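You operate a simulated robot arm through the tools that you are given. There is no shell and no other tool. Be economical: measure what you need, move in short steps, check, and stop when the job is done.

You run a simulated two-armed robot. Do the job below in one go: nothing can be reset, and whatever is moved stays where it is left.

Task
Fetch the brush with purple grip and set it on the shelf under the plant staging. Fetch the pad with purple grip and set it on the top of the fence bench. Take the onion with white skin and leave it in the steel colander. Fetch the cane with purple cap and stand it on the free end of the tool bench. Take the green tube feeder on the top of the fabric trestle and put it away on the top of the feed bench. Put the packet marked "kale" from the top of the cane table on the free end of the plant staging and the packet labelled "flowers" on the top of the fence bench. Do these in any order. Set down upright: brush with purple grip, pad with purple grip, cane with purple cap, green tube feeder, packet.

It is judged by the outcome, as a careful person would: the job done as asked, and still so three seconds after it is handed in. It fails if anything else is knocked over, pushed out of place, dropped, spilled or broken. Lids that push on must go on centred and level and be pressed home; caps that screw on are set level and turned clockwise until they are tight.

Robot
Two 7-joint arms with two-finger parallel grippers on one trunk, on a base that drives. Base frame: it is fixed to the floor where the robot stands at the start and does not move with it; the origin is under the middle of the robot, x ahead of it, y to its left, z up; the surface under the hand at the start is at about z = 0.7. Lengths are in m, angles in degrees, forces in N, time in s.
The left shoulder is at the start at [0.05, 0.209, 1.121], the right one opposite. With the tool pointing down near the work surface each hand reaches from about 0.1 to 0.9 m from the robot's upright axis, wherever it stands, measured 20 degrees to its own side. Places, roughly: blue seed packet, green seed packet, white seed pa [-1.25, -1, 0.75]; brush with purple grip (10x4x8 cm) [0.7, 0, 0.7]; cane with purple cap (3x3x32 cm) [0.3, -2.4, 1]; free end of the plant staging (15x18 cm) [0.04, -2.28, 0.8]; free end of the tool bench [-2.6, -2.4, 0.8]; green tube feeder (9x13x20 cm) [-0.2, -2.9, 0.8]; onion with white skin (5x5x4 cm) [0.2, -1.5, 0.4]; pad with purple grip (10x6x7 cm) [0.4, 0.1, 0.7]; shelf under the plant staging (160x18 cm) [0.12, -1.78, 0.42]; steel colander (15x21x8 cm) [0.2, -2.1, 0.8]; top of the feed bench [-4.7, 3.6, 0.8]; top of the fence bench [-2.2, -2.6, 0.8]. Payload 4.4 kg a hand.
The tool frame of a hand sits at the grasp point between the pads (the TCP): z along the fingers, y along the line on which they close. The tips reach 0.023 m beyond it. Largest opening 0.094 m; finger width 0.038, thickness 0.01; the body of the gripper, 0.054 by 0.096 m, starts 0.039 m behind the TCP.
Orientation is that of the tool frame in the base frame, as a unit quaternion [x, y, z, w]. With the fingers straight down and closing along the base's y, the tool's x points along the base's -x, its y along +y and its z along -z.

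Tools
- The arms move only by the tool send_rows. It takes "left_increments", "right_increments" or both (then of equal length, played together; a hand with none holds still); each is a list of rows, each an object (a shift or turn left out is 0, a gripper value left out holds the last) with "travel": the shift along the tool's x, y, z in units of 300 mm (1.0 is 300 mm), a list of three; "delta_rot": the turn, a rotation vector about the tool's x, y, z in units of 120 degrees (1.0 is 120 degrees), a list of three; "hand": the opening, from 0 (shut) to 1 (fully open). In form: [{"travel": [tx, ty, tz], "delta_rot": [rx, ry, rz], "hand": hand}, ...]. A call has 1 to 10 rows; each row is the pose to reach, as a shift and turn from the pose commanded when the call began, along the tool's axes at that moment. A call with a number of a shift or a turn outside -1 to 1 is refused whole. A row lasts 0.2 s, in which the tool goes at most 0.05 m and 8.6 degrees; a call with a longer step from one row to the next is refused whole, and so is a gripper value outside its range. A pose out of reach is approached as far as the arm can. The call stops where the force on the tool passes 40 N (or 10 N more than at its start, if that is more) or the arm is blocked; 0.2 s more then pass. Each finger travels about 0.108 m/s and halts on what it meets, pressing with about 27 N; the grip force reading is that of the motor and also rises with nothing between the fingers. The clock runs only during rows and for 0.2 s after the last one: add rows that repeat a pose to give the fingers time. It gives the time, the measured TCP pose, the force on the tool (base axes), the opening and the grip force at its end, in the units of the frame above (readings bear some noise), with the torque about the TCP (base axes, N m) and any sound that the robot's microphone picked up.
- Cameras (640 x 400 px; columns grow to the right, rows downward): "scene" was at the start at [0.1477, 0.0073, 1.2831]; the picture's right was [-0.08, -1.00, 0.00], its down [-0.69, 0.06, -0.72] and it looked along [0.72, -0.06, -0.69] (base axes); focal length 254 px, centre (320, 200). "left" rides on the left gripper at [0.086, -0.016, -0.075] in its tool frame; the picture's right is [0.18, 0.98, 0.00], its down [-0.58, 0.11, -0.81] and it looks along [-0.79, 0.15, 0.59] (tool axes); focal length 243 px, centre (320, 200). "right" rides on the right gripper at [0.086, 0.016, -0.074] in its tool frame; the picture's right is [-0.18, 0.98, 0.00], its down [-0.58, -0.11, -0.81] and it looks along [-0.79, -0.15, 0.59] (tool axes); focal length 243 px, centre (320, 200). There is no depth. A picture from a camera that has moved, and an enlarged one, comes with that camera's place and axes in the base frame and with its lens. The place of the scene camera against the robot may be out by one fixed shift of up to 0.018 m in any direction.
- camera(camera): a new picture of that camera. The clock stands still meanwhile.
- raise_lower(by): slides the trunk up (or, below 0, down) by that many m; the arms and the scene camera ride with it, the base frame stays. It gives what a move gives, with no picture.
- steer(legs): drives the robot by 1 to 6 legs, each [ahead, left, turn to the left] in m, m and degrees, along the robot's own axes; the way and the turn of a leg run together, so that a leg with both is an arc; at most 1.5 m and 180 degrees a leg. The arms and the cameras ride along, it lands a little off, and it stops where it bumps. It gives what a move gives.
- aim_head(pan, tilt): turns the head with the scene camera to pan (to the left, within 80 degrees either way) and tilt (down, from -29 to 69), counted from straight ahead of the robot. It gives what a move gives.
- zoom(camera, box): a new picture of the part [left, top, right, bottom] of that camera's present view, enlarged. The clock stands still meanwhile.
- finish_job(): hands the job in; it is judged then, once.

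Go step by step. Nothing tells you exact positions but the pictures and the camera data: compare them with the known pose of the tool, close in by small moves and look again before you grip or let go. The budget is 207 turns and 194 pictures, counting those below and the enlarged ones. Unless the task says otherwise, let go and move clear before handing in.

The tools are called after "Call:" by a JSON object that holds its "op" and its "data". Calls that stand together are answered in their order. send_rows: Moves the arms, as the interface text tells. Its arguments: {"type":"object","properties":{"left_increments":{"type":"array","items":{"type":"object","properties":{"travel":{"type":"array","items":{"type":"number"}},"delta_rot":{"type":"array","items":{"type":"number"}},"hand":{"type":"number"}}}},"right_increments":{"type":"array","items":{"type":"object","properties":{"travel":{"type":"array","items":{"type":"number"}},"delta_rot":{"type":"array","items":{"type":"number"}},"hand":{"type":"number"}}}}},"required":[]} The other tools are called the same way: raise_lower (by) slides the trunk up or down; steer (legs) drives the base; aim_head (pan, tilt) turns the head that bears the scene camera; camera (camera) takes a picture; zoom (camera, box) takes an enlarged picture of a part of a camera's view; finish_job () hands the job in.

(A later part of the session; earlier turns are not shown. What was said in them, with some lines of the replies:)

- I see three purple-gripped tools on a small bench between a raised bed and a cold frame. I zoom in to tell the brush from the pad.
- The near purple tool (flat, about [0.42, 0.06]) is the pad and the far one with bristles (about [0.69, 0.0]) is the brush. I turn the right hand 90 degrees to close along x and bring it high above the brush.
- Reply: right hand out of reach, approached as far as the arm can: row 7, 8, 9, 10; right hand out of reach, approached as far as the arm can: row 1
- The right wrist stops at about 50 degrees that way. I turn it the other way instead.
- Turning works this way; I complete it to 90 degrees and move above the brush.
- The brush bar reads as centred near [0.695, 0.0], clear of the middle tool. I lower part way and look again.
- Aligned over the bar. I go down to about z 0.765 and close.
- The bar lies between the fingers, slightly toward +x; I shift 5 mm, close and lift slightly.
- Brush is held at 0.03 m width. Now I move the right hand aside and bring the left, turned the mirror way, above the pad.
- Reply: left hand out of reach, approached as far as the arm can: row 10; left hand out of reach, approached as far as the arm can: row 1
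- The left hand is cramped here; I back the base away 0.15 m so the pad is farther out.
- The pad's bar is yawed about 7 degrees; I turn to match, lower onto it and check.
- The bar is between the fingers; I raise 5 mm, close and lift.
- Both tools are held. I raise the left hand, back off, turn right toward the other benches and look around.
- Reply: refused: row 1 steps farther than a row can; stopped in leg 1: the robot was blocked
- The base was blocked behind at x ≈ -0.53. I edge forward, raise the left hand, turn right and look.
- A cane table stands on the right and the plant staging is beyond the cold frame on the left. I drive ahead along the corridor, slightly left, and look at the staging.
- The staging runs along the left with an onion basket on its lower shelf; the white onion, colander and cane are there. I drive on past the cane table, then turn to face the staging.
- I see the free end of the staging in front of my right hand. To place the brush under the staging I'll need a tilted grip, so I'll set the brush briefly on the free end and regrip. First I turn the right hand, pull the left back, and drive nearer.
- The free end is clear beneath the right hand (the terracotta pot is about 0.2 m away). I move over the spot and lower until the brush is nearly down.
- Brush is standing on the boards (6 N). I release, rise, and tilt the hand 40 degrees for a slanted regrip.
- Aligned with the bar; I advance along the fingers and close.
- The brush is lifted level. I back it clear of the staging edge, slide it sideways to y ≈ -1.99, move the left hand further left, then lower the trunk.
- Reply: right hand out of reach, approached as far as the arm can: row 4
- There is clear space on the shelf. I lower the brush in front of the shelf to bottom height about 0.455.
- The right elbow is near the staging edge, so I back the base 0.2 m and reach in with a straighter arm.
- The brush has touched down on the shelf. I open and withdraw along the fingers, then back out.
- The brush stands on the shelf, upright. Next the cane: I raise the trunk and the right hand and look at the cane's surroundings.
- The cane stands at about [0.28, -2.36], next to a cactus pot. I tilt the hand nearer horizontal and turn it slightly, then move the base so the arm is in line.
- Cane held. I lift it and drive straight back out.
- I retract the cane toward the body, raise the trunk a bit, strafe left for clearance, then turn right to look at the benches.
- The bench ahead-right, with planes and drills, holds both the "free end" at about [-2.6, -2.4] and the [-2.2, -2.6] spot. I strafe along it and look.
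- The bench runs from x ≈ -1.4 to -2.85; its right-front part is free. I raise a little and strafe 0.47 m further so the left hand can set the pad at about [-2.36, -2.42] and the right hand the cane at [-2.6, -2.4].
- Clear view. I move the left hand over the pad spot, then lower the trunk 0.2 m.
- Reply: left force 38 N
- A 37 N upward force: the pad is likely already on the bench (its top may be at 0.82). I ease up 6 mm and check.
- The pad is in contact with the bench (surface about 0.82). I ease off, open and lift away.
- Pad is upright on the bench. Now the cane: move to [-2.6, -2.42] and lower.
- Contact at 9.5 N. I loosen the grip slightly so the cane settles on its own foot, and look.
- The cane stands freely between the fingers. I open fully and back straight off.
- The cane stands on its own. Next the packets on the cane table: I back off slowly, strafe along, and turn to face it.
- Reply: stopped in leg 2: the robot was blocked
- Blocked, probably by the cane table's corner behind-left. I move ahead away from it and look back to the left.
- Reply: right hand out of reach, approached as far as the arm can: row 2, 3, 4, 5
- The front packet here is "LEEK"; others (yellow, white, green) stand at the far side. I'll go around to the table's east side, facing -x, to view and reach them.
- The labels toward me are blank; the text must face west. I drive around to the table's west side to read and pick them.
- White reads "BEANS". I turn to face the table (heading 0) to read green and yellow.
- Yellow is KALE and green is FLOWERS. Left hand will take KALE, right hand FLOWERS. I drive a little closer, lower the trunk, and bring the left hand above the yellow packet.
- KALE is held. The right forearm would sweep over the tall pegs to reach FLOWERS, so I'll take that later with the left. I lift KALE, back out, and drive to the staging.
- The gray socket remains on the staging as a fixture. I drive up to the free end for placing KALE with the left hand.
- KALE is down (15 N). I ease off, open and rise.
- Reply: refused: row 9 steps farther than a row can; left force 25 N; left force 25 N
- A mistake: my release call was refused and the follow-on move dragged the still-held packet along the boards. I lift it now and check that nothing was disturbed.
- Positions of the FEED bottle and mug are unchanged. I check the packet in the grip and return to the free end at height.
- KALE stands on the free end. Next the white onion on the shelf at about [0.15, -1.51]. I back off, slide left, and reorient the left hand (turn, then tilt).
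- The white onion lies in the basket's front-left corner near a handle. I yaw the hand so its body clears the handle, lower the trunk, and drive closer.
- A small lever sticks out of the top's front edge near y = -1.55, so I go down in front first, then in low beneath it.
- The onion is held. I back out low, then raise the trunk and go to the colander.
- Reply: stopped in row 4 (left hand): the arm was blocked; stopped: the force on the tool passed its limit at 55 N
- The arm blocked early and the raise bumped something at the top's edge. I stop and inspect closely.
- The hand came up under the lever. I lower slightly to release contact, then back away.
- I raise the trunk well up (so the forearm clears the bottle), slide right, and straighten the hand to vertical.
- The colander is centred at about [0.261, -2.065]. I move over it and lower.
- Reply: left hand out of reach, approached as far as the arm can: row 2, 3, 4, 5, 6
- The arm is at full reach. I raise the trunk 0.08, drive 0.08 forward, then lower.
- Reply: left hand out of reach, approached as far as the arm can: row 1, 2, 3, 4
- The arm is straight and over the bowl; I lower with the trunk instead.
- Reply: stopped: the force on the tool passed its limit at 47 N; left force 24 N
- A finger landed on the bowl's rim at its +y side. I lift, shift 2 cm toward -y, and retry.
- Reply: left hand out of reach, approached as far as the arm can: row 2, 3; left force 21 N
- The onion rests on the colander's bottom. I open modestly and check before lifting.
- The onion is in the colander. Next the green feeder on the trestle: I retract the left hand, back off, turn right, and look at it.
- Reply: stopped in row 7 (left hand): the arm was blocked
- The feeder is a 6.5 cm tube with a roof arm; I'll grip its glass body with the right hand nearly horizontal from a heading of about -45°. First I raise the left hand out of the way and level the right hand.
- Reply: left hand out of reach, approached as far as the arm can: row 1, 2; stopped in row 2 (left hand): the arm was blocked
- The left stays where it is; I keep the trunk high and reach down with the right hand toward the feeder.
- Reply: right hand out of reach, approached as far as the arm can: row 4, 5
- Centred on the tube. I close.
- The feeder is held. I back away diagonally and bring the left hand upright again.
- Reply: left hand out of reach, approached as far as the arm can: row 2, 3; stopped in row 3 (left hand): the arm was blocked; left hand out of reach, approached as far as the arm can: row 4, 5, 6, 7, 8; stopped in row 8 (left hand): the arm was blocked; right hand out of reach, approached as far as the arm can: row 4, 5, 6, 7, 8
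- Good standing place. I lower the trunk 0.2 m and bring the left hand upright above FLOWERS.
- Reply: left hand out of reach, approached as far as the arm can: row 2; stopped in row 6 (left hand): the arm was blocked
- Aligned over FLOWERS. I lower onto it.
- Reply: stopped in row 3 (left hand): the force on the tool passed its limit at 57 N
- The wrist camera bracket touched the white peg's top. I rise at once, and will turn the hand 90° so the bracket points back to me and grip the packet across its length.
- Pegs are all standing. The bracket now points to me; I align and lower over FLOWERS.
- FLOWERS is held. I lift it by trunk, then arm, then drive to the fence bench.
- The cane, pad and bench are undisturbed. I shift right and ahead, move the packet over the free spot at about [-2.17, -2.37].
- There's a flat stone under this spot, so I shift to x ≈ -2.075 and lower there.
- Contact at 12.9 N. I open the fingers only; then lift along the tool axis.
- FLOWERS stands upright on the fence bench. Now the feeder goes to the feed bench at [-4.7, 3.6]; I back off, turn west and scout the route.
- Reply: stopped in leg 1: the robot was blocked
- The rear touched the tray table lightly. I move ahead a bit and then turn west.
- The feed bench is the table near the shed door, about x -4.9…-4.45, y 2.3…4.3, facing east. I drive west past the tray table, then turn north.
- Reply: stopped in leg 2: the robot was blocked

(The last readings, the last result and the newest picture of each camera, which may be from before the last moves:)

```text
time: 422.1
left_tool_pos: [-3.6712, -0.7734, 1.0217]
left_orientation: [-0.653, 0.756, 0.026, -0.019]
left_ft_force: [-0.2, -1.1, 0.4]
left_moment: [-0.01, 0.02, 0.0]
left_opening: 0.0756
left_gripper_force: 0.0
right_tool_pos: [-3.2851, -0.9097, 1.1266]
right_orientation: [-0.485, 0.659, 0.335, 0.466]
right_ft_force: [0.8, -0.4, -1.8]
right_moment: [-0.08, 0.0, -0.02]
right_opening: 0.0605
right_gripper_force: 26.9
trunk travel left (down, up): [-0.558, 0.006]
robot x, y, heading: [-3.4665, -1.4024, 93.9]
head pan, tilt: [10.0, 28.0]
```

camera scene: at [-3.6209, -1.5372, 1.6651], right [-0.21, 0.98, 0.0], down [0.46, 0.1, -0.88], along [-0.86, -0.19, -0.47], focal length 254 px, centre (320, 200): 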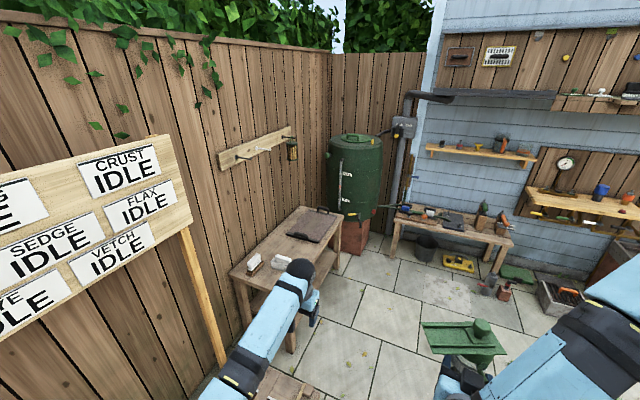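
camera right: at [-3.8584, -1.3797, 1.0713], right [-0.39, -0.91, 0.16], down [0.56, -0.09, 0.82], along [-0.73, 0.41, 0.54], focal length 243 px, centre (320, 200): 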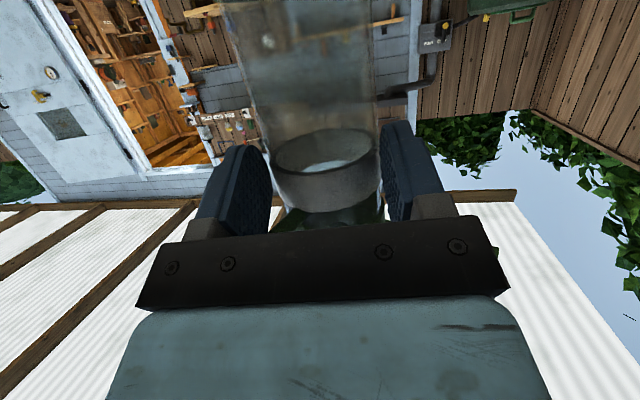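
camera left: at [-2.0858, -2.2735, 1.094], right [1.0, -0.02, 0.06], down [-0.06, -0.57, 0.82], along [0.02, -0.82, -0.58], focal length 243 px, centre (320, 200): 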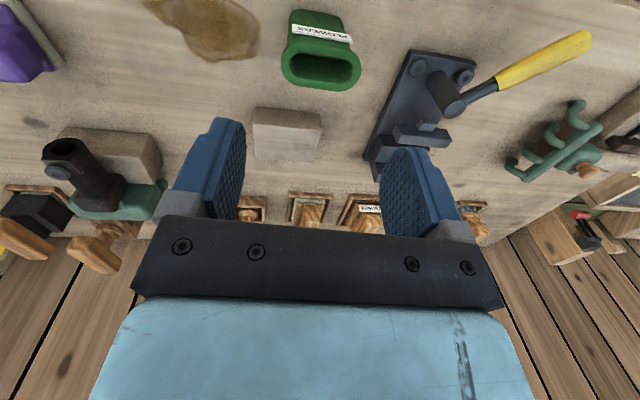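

Call:
{"op": "steer", "data": {"legs": [[0, 0.28, 0], [0.7, 0.2, -3.9], [1.4, 0, 0], [0.9, 0, 0]]}}

Call:
{"op": "aim_head", "data": {"pan": 10, "tilt": 28}}

Call:
{"op": "camera", "data": {"camera": "scene"}}

```text
time: 439.9
left_tool_pos: [-4.2338, 2.2506, 1.0226]
left_orientation: [-0.643, 0.765, 0.026, -0.017]
left_ft_force: [0.5, 0.2, -1.0]
left_moment: [-0.01, 0.04, 0.01]
left_opening: 0.0751
left_gripper_force: 0.1
right_tool_pos: [-3.8515, 2.1031, 1.127]
right_orientation: [-0.476, 0.666, 0.329, 0.471]
right_ft_force: [0.3, 0.7, -1.6]
right_moment: [-0.03, 0.02, 0.01]
right_opening: 0.0601
right_gripper_force: 27.3
trunk travel left (down, up): [-0.558, 0.006]
robot x, y, heading: [-4.0463, 1.6153, 92.3]
head pan, tilt: [10.0, 28.0]
```

```text
time: 440.4
left_tool_pos: [-4.2328, 2.25, 1.0209]
left_orientation: [-0.643, 0.765, 0.027, -0.017]
left_ft_force: [0.2, 0.6, 0.4]
left_moment: [-0.02, 0.02, 0.0]
left_opening: 0.0752
left_gripper_force: 0.1
right_tool_pos: [-3.8504, 2.1047, 1.1271]
right_orientation: [-0.477, 0.666, 0.329, 0.47]
right_ft_force: [0.1, 0.1, -1.5]
right_moment: [-0.05, 0.02, 0.0]
right_opening: 0.0601
right_gripper_force: 27.5
trunk travel left (down, up): [-0.558, 0.006]
robot x, y, heading: [-4.0482, 1.6202, 92.2]
head pan, tilt: [10.0, 28.0]
```

```text
12 pictures are left
camera scene: at [-4.0718, 1.7895, 1.665], right [0.98, 0.21, 0.0], down [0.1, -0.46, -0.88], along [-0.19, 0.86, -0.47], focal length 254 px, centre (320, 200)
```

scene: 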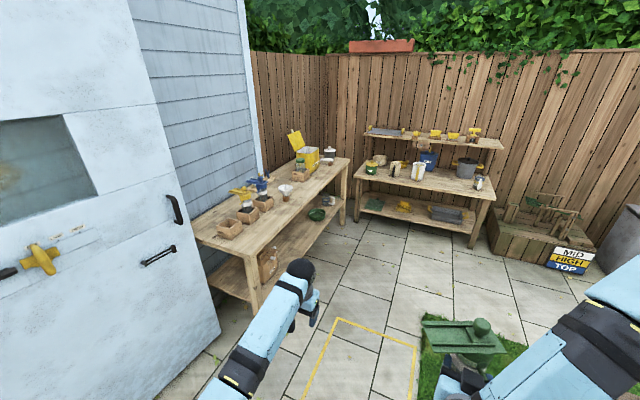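

The bench is clear at about [-4.60, 3.25]. I retract the left hand, drive north, and turn to face the bench.

Call:
{"op": "send_rows", "data": {"left_increments": [{"travel": [0.1, 0, -0.06]}, {"travel": [0.2, 0, -0.12]}, {"travel": [0.3, 0, -0.2]}, {"travel": [0.4, 0, -0.28]}, {"travel": [0.5, 0, -0.36]}]}}

Call:
{"op": "steer", "data": {"legs": [[1.4, -0.32, 0], [0.2, 0, 0], [0, 0, 90]]}}

Call:
{"op": "aim_head", "data": {"pan": 0, "tilt": 42}}

Call:
{"op": "camera", "data": {"camera": "scene"}}

```text
time: 441.5
left_tool_pos: [-4.369, 2.1402, 1.1184]
left_orientation: [-0.66, 0.736, 0.113, -0.094]
left_ft_force: [-0.3, 0.8, -1.2]
left_moment: [0.01, 0.04, 0.03]
left_opening: 0.0753
left_gripper_force: 0.2
left hand out of reach, approached as far as the arm can: row 5
right_tool_pos: [-3.8546, 2.1035, 1.1281]
right_orientation: [-0.476, 0.666, 0.328, 0.472]
right_ft_force: [-0.1, 0.6, -2.0]
right_moment: [-0.07, 0.0, 0.0]
right_opening: 0.0602
right_gripper_force: 27.2
trunk travel left (down, up): [-0.558, 0.006]
robot x, y, heading: [-4.0488, 1.6202, 92.5]
head pan, tilt: [10.0, 28.0]
stopped in row 5 (left hand): the arm was blocked; the commanded pose is now the measured one
```

```text
time: 453.7
left_tool_pos: [-4.3154, 2.9172, 1.1191]
left_orientation: [0.987, -0.052, -0.013, 0.149]
left_ft_force: [-0.8, -0.2, -1.1]
left_moment: [-0.01, -0.01, 0.02]
left_opening: 0.0752
left_gripper_force: 0.0
right_tool_pos: [-4.2793, 3.4321, 1.1276]
right_orientation: [0.808, -0.134, -0.565, -0.1]
right_ft_force: [-0.2, 0.2, -0.9]
right_moment: [-0.03, -0.06, 0.04]
right_opening: 0.0589
right_gripper_force: 26.6
trunk travel left (down, up): [-0.558, 0.006]
robot x, y, heading: [-3.7952, 3.2391, -177.6]
head pan, tilt: [10.0, 28.0]
```

```text
time: 454.5
left_tool_pos: [-4.3149, 2.9171, 1.1174]
left_orientation: [0.987, -0.052, -0.014, 0.149]
left_ft_force: [-0.8, -0.2, -0.3]
left_moment: [0.0, 0.0, -0.01]
left_opening: 0.0752
left_gripper_force: 0.0
right_tool_pos: [-4.2805, 3.4328, 1.1274]
right_orientation: [0.809, -0.132, -0.565, -0.099]
right_ft_force: [-0.3, 0.1, -1.6]
right_moment: [0.0, -0.06, 0.04]
right_opening: 0.0588
right_gripper_force: 26.7
trunk travel left (down, up): [-0.558, 0.006]
robot x, y, heading: [-3.7926, 3.2392, -177.6]
head pan, tilt: [0.0, 42.0]
```

```text
11 pictures are left
camera scene: at [-3.9464, 3.2447, 1.6437], right [-0.04, 1.0, 0.0], down [0.67, 0.03, -0.74], along [-0.74, -0.03, -0.67], focal length 254 px, centre (320, 200)
```

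scene: 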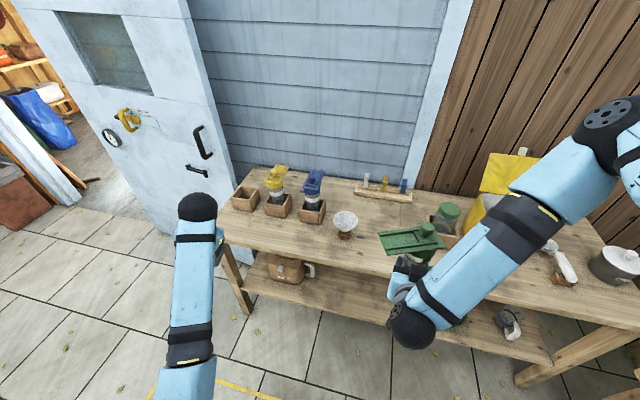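

There is a free spot between the cup and the jar tray at about [-4.61, 3.53]. I drive closer and bring the feeder over it.

Call:
{"op": "steer", "data": {"legs": [[0.2, -0.1, 0]]}}

Call:
{"op": "send_rows", "data": {"right_increments": [{"travel": [-0.03, 0.05, 0.12]}, {"travel": [-0.07, 0.1, 0.24]}, {"travel": [-0.13, 0.13, 0.355]}, {"travel": [0.02, 0.134, 0.41]}, {"travel": [0.17, 0.136, 0.46]}, {"travel": [0.32, 0.137, 0.52]}, {"travel": [0.42, 0.137, 0.555]}]}}

Call:
{"op": "camera", "data": {"camera": "scene"}}

```text
time: 456.2
left_tool_pos: [-4.5209, 3.0095, 1.1194]
left_orientation: [0.987, -0.052, -0.014, 0.149]
left_ft_force: [0.9, -0.1, -0.4]
left_moment: [0.01, -0.01, -0.08]
left_opening: 0.0751
left_gripper_force: 0.1
right_tool_pos: [-4.485, 3.5273, 1.1268]
right_orientation: [0.808, -0.134, -0.565, -0.101]
right_ft_force: [-0.7, 0.6, -1.9]
right_moment: [-0.05, -0.04, 0.01]
right_opening: 0.0588
right_gripper_force: 27.1
trunk travel left (down, up): [-0.558, 0.006]
robot x, y, heading: [-3.997, 3.3259, -177.8]
head pan, tilt: [0.0, 42.0]
```

```text
time: 457.8
left_tool_pos: [-4.5221, 3.0111, 1.1185]
left_orientation: [0.987, -0.052, -0.013, 0.149]
left_ft_force: [0.6, -1.1, -0.2]
left_moment: [0.03, 0.01, 0.03]
left_opening: 0.0752
left_gripper_force: 0.1
right_tool_pos: [-4.6141, 3.4951, 0.962]
right_orientation: [0.811, -0.143, -0.557, -0.111]
right_ft_force: [0.0, 0.5, -1.6]
right_moment: [-0.02, -0.08, 0.0]
right_opening: 0.0587
right_gripper_force: 27.2
right hand out of reach, approached as far as the arm can: row 5, 6, 7
trunk travel left (down, up): [-0.558, 0.006]
robot x, y, heading: [-3.9992, 3.3319, -178.0]
head pan, tilt: [0.0, 42.0]
```

```text
10 pictures are left
camera scene: at [-4.1535, 3.3374, 1.6436], right [-0.04, 1.0, 0.0], down [0.67, 0.03, -0.74], along [-0.74, -0.03, -0.67], focal length 254 px, centre (320, 200)
```

scene: 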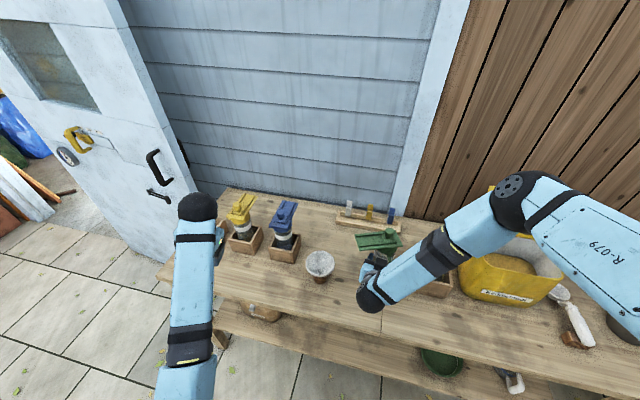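

Call:
{"op": "raise_lower", "data": {"by": -0.05}}

Call:
{"op": "send_rows", "data": {"right_increments": [{"travel": [0, -0.06, 0]}, {"travel": [0, -0.13, 0]}, {"travel": [0, -0.13, 0]}]}}

Call:
{"op": "zoom", "data": {"camera": "scene", "box": [290, 190, 470, 320]}}

```text
time: 458.7
left_tool_pos: [-4.5202, 3.0092, 1.0707]
left_orientation: [0.987, -0.052, -0.015, 0.15]
left_ft_force: [0.5, -0.1, -0.5]
left_moment: [0.0, 0.01, -0.01]
left_opening: 0.0753
left_gripper_force: 0.1
right_tool_pos: [-4.612, 3.4953, 0.9158]
right_orientation: [0.809, -0.143, -0.559, -0.111]
right_ft_force: [9.0, 1.0, 25.5]
right_moment: [0.28, 0.67, -0.17]
right_opening: 0.0587
right_gripper_force: 26.3
trunk travel left (down, up): [-0.508, 0.056]
robot x, y, heading: [-3.9978, 3.3311, -177.8]
head pan, tilt: [0.0, 42.0]
```

```text
time: 459.5
left_tool_pos: [-4.5203, 3.0087, 1.0686]
left_orientation: [0.987, -0.053, -0.014, 0.15]
left_ft_force: [-0.1, -0.8, 0.6]
left_moment: [0.0, -0.04, -0.01]
left_opening: 0.0753
left_gripper_force: 0.0
right_tool_pos: [-4.6044, 3.5116, 0.9224]
right_orientation: [0.812, -0.149, -0.551, -0.118]
right_ft_force: [0.6, 0.4, -0.6]
right_moment: [0.03, -0.09, 0.06]
right_opening: 0.0579
right_gripper_force: 26.9
right hand out of reach, approached as far as the arm can: row 1, 2, 3
trunk travel left (down, up): [-0.508, 0.056]
robot x, y, heading: [-3.9983, 3.332, -177.7]
head pan, tilt: [0.0, 42.0]
```

```text
3.08 times, centred on (380, 255) of scene
camera zoom: at [-4.1532, 3.3366, 1.5935], right [-0.04, 1.0, 0.0], down [0.67, 0.03, -0.74], along [-0.74, -0.03, -0.67], focal length 781 px, centre (135, 31)
```

zoom: 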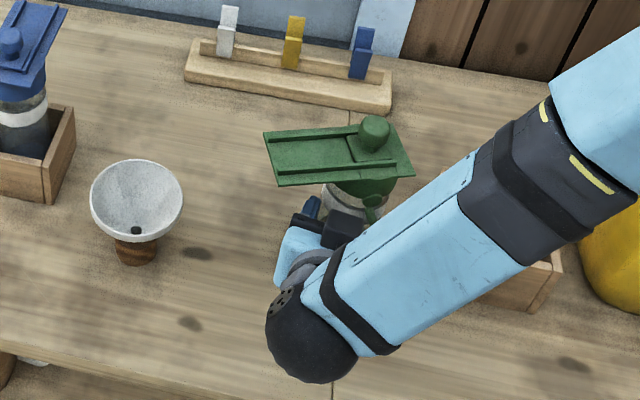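

Bench contact came at TCP 0.916. Spot is clear; I lower gently the last centimetre.

Call:
{"op": "raise_lower", "data": {"by": -0.006}}

Call:
{"op": "camera", "data": {"camera": "right"}}

```text
time: 460.1
left_tool_pos: [-4.523, 3.0088, 1.0624]
left_orientation: [0.987, -0.053, -0.013, 0.149]
left_ft_force: [0.0, 0.1, 0.3]
left_moment: [0.01, -0.01, 0.02]
left_opening: 0.0753
left_gripper_force: 0.1
right_tool_pos: [-4.6046, 3.512, 0.9157]
right_orientation: [0.812, -0.148, -0.551, -0.118]
right_ft_force: [0.0, -1.2, -2.6]
right_moment: [-0.04, -0.06, -0.01]
right_opening: 0.0578
right_gripper_force: 27.4
trunk travel left (down, up): [-0.502, 0.062]
robot x, y, heading: [-4.0013, 3.3267, -177.8]
head pan, tilt: [0.0, 42.0]
```

```text
8 pictures are left
camera right: at [-4.5167, 3.461, 0.8625], right [-0.43, -0.89, 0.14], down [0.53, -0.12, 0.84], along [-0.73, 0.44, 0.53], focal length 243 px, centre (320, 200)
```

right: 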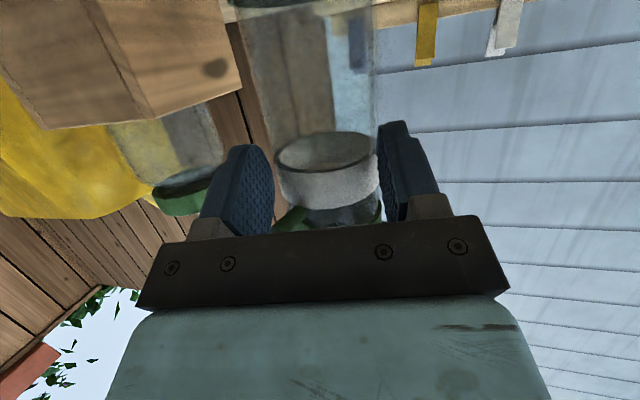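

The tube is slowly creeping toward the fingertips, so I finish the placement now: lower in small steps to contact.

Call:
{"op": "raise_lower", "data": {"by": -0.005}}

Call:
{"op": "raise_lower", "data": {"by": -0.005}}

```text
time: 460.6
left_tool_pos: [-4.5201, 3.0095, 1.0594]
left_orientation: [0.987, -0.052, -0.015, 0.149]
left_ft_force: [0.2, -0.3, 0.3]
left_moment: [0.0, 0.01, -0.01]
left_opening: 0.0751
left_gripper_force: 0.2
right_tool_pos: [-4.6057, 3.5112, 0.9138]
right_orientation: [0.81, -0.149, -0.554, -0.118]
right_ft_force: [5.9, -2.1, 21.7]
right_moment: [0.28, 0.99, 0.03]
right_opening: 0.0582
right_gripper_force: 26.9
trunk travel left (down, up): [-0.497, 0.067]
robot x, y, heading: [-4.0004, 3.3267, -177.7]
head pan, tilt: [0.0, 42.0]
```

```text
time: 461.2
left_tool_pos: [-4.5202, 3.0085, 1.0547]
left_orientation: [0.987, -0.052, -0.015, 0.149]
left_ft_force: [0.6, 0.4, -0.4]
left_moment: [-0.05, -0.03, -0.01]
left_opening: 0.0752
left_gripper_force: 0.1
right_tool_pos: [-4.6035, 3.5106, 0.9096]
right_orientation: [0.812, -0.147, -0.553, -0.117]
right_ft_force: [8.0, -5.9, 24.2]
right_moment: [0.2, 0.84, 0.12]
right_opening: 0.0572
right_gripper_force: 27.1
trunk travel left (down, up): [-0.492, 0.072]
robot x, y, heading: [-4.0003, 3.3277, -177.3]
head pan, tilt: [0.0, 42.0]
```

Call:
{"op": "zoom", "data": {"camera": "scene", "box": [320, 170, 440, 290]}}

```text
3.33 times, centred on (380, 230) of scene
camera zoom: at [-4.1485, 3.3355, 1.5782], right [-0.04, 1.0, 0.0], down [0.67, 0.03, -0.75], along [-0.74, -0.03, -0.67], focal length 846 px, centre (120, 100)
```

zoom: 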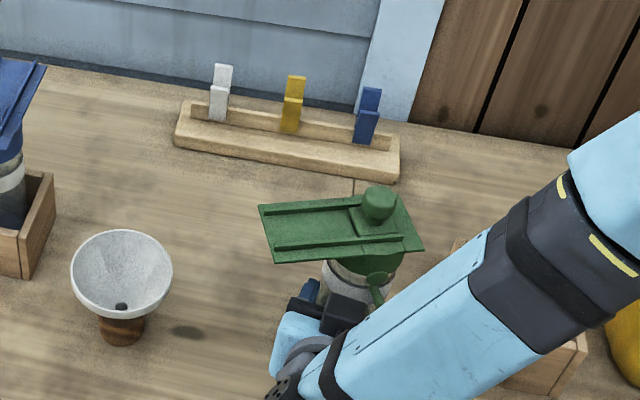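

Call:
{"op": "send_rows", "data": {"right_increments": [{"hand": 0.63}, {"hand": 0.66}, {"hand": 0.7}, {"hand": 0.74}, {"hand": 0.8}, {"hand": 0.88}, {"hand": 0.96}, {"hand": 1.0}, {"hand": 1.0}]}}

Call:
{"op": "camera", "data": {"camera": "right"}}

```text
time: 463.2
left_tool_pos: [-4.5222, 3.0095, 1.053]
left_orientation: [0.987, -0.052, -0.014, 0.149]
left_ft_force: [-0.4, -0.4, 0.2]
left_moment: [0.04, -0.01, 0.01]
left_opening: 0.075
left_gripper_force: 0.0
right_tool_pos: [-4.6051, 3.513, 0.905]
right_orientation: [0.812, -0.149, -0.551, -0.118]
right_ft_force: [0.1, -0.4, -0.3]
right_moment: [0.01, 0.0, -0.01]
right_opening: 0.094
right_gripper_force: 0.0
trunk travel left (down, up): [-0.492, 0.072]
robot x, y, heading: [-3.9995, 3.3298, -177.4]
head pan, tilt: [0.0, 42.0]
```

```text
6 pictures are left
camera right: at [-4.5166, 3.461, 0.8527], right [-0.43, -0.89, 0.14], down [0.53, -0.12, 0.84], along [-0.73, 0.44, 0.53], focal length 243 px, centre (320, 200)
```

right: 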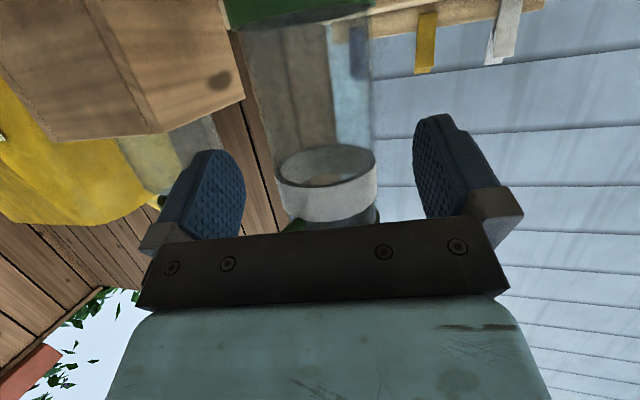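

The feeder stands on its own. I withdraw straight back.

Call:
{"op": "send_rows", "data": {"right_increments": [{"travel": [0.03, 0, -0.078]}, {"travel": [0.07, 0, -0.18]}, {"travel": [0.12, 0, -0.31]}, {"travel": [0.17, 0, -0.44]}, {"travel": [0.22, 0, -0.57]}]}}

Call:
{"op": "camera", "data": {"camera": "scene"}}

```text
time: 464.4
left_tool_pos: [-4.5224, 3.0088, 1.0536]
left_orientation: [0.987, -0.052, -0.015, 0.149]
left_ft_force: [-0.3, -0.7, -0.8]
left_moment: [0.0, 0.02, -0.02]
left_opening: 0.0751
left_gripper_force: 0.0
right_tool_pos: [-4.4369, 3.4411, 0.9092]
right_orientation: [0.812, -0.148, -0.552, -0.118]
right_ft_force: [0.0, 0.0, 0.8]
right_moment: [0.01, -0.02, -0.02]
right_opening: 0.0941
right_gripper_force: 0.1
trunk travel left (down, up): [-0.492, 0.072]
robot x, y, heading: [-3.9973, 3.3271, -177.7]
head pan, tilt: [0.0, 42.0]
```

```text
5 pictures are left
camera scene: at [-4.1522, 3.3364, 1.5777], right [-0.04, 1.0, 0.0], down [0.67, 0.03, -0.74], along [-0.74, -0.03, -0.67], focal length 254 px, centre (320, 200)
```

scene: 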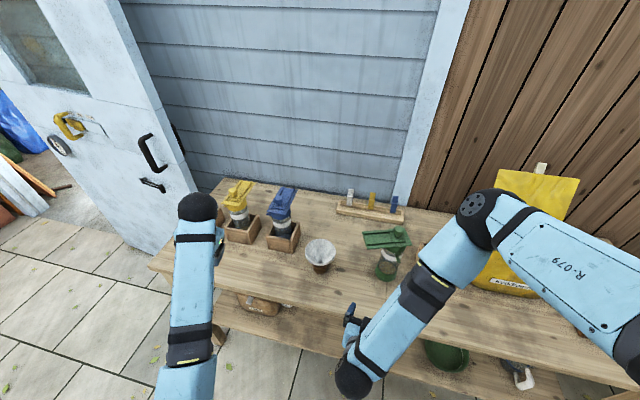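

The feeder stands upright on the feed bench. I back away and hand in.

Call:
{"op": "steer", "data": {"legs": [[-0.25, 0, 0]]}}

Call:
{"op": "zoom", "data": {"camera": "scene", "box": [260, 150, 440, 270]}}

```text
time: 466.2
left_tool_pos: [-4.2767, 3.0223, 1.0523]
left_orientation: [0.987, -0.055, -0.014, 0.149]
left_ft_force: [-0.1, 0.8, -0.6]
left_moment: [0.0, 0.01, 0.01]
left_opening: 0.0753
left_gripper_force: 0.0
right_tool_pos: [-4.1875, 3.4558, 0.9086]
right_orientation: [0.812, -0.151, -0.551, -0.119]
right_ft_force: [0.5, -0.6, 0.2]
right_moment: [0.0, 0.03, 0.0]
right_opening: 0.094
right_gripper_force: 0.1
trunk travel left (down, up): [-0.492, 0.072]
robot x, y, heading: [-3.7534, 3.3419, -177.8]
head pan, tilt: [0.0, 42.0]
```

```text
3.33 times, centred on (350, 210) of scene
camera zoom: at [-3.9058, 3.3476, 1.5776], right [-0.04, 1.0, 0.0], down [0.67, 0.02, -0.74], along [-0.74, -0.03, -0.67], focal length 846 px, centre (220, 167)
```

zoom: 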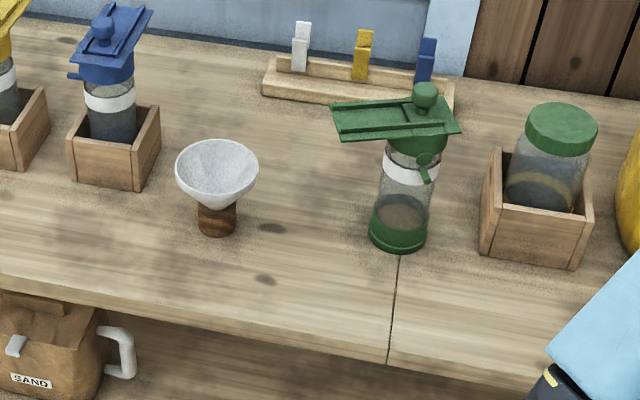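

Everything asked for has been placed, both hands are clear, and the feeder stands upright on the bench; I hand the job in.

Call:
{"op": "finish_job", "data": {}}

```text
The job is handed in.
```

I placed all seven items where you asked and handed the job in with both hands empty and clear. I did not go back to recheck the earlier placements at the very end.

- **Brush:** it stands upright on the shelf under the plant staging. I set it briefly on the staging's free end to regrip it before placing it.
- **Pad and FLOWERS packet:** both stand upright on the bench along the back fence. I took it to be both the fence bench and the tool bench.
- **Cane:** it stands freely on its own narrow foot at that bench's free end. It came out of a grey socket, which stays on the staging.
- **Onion:** it lies in the steel colander.
- **KALE packet:** it stands upright on the free end of the plant staging.
- **Feeder:** it stands upright on the feed bench, between a funnel cup and a jar tray.

There were some bumps along the way:

- **KALE:** I dragged the held packet across the staging after a refused move. The FEED bottle and mug were in their old places afterwards.
- **Staging lever:** the left hand pushed up against it at about 55 N. It was still in place when I looked.
- **White peg on the cane table:** the left hand's camera mount pressed on its top. All three pegs were still standing.
- **Colander rim:** a finger landed on it before I shifted over; I saw no lasting change.
- **Base:** it touched nearby furniture several times while driving; I saw nothing disturbed.
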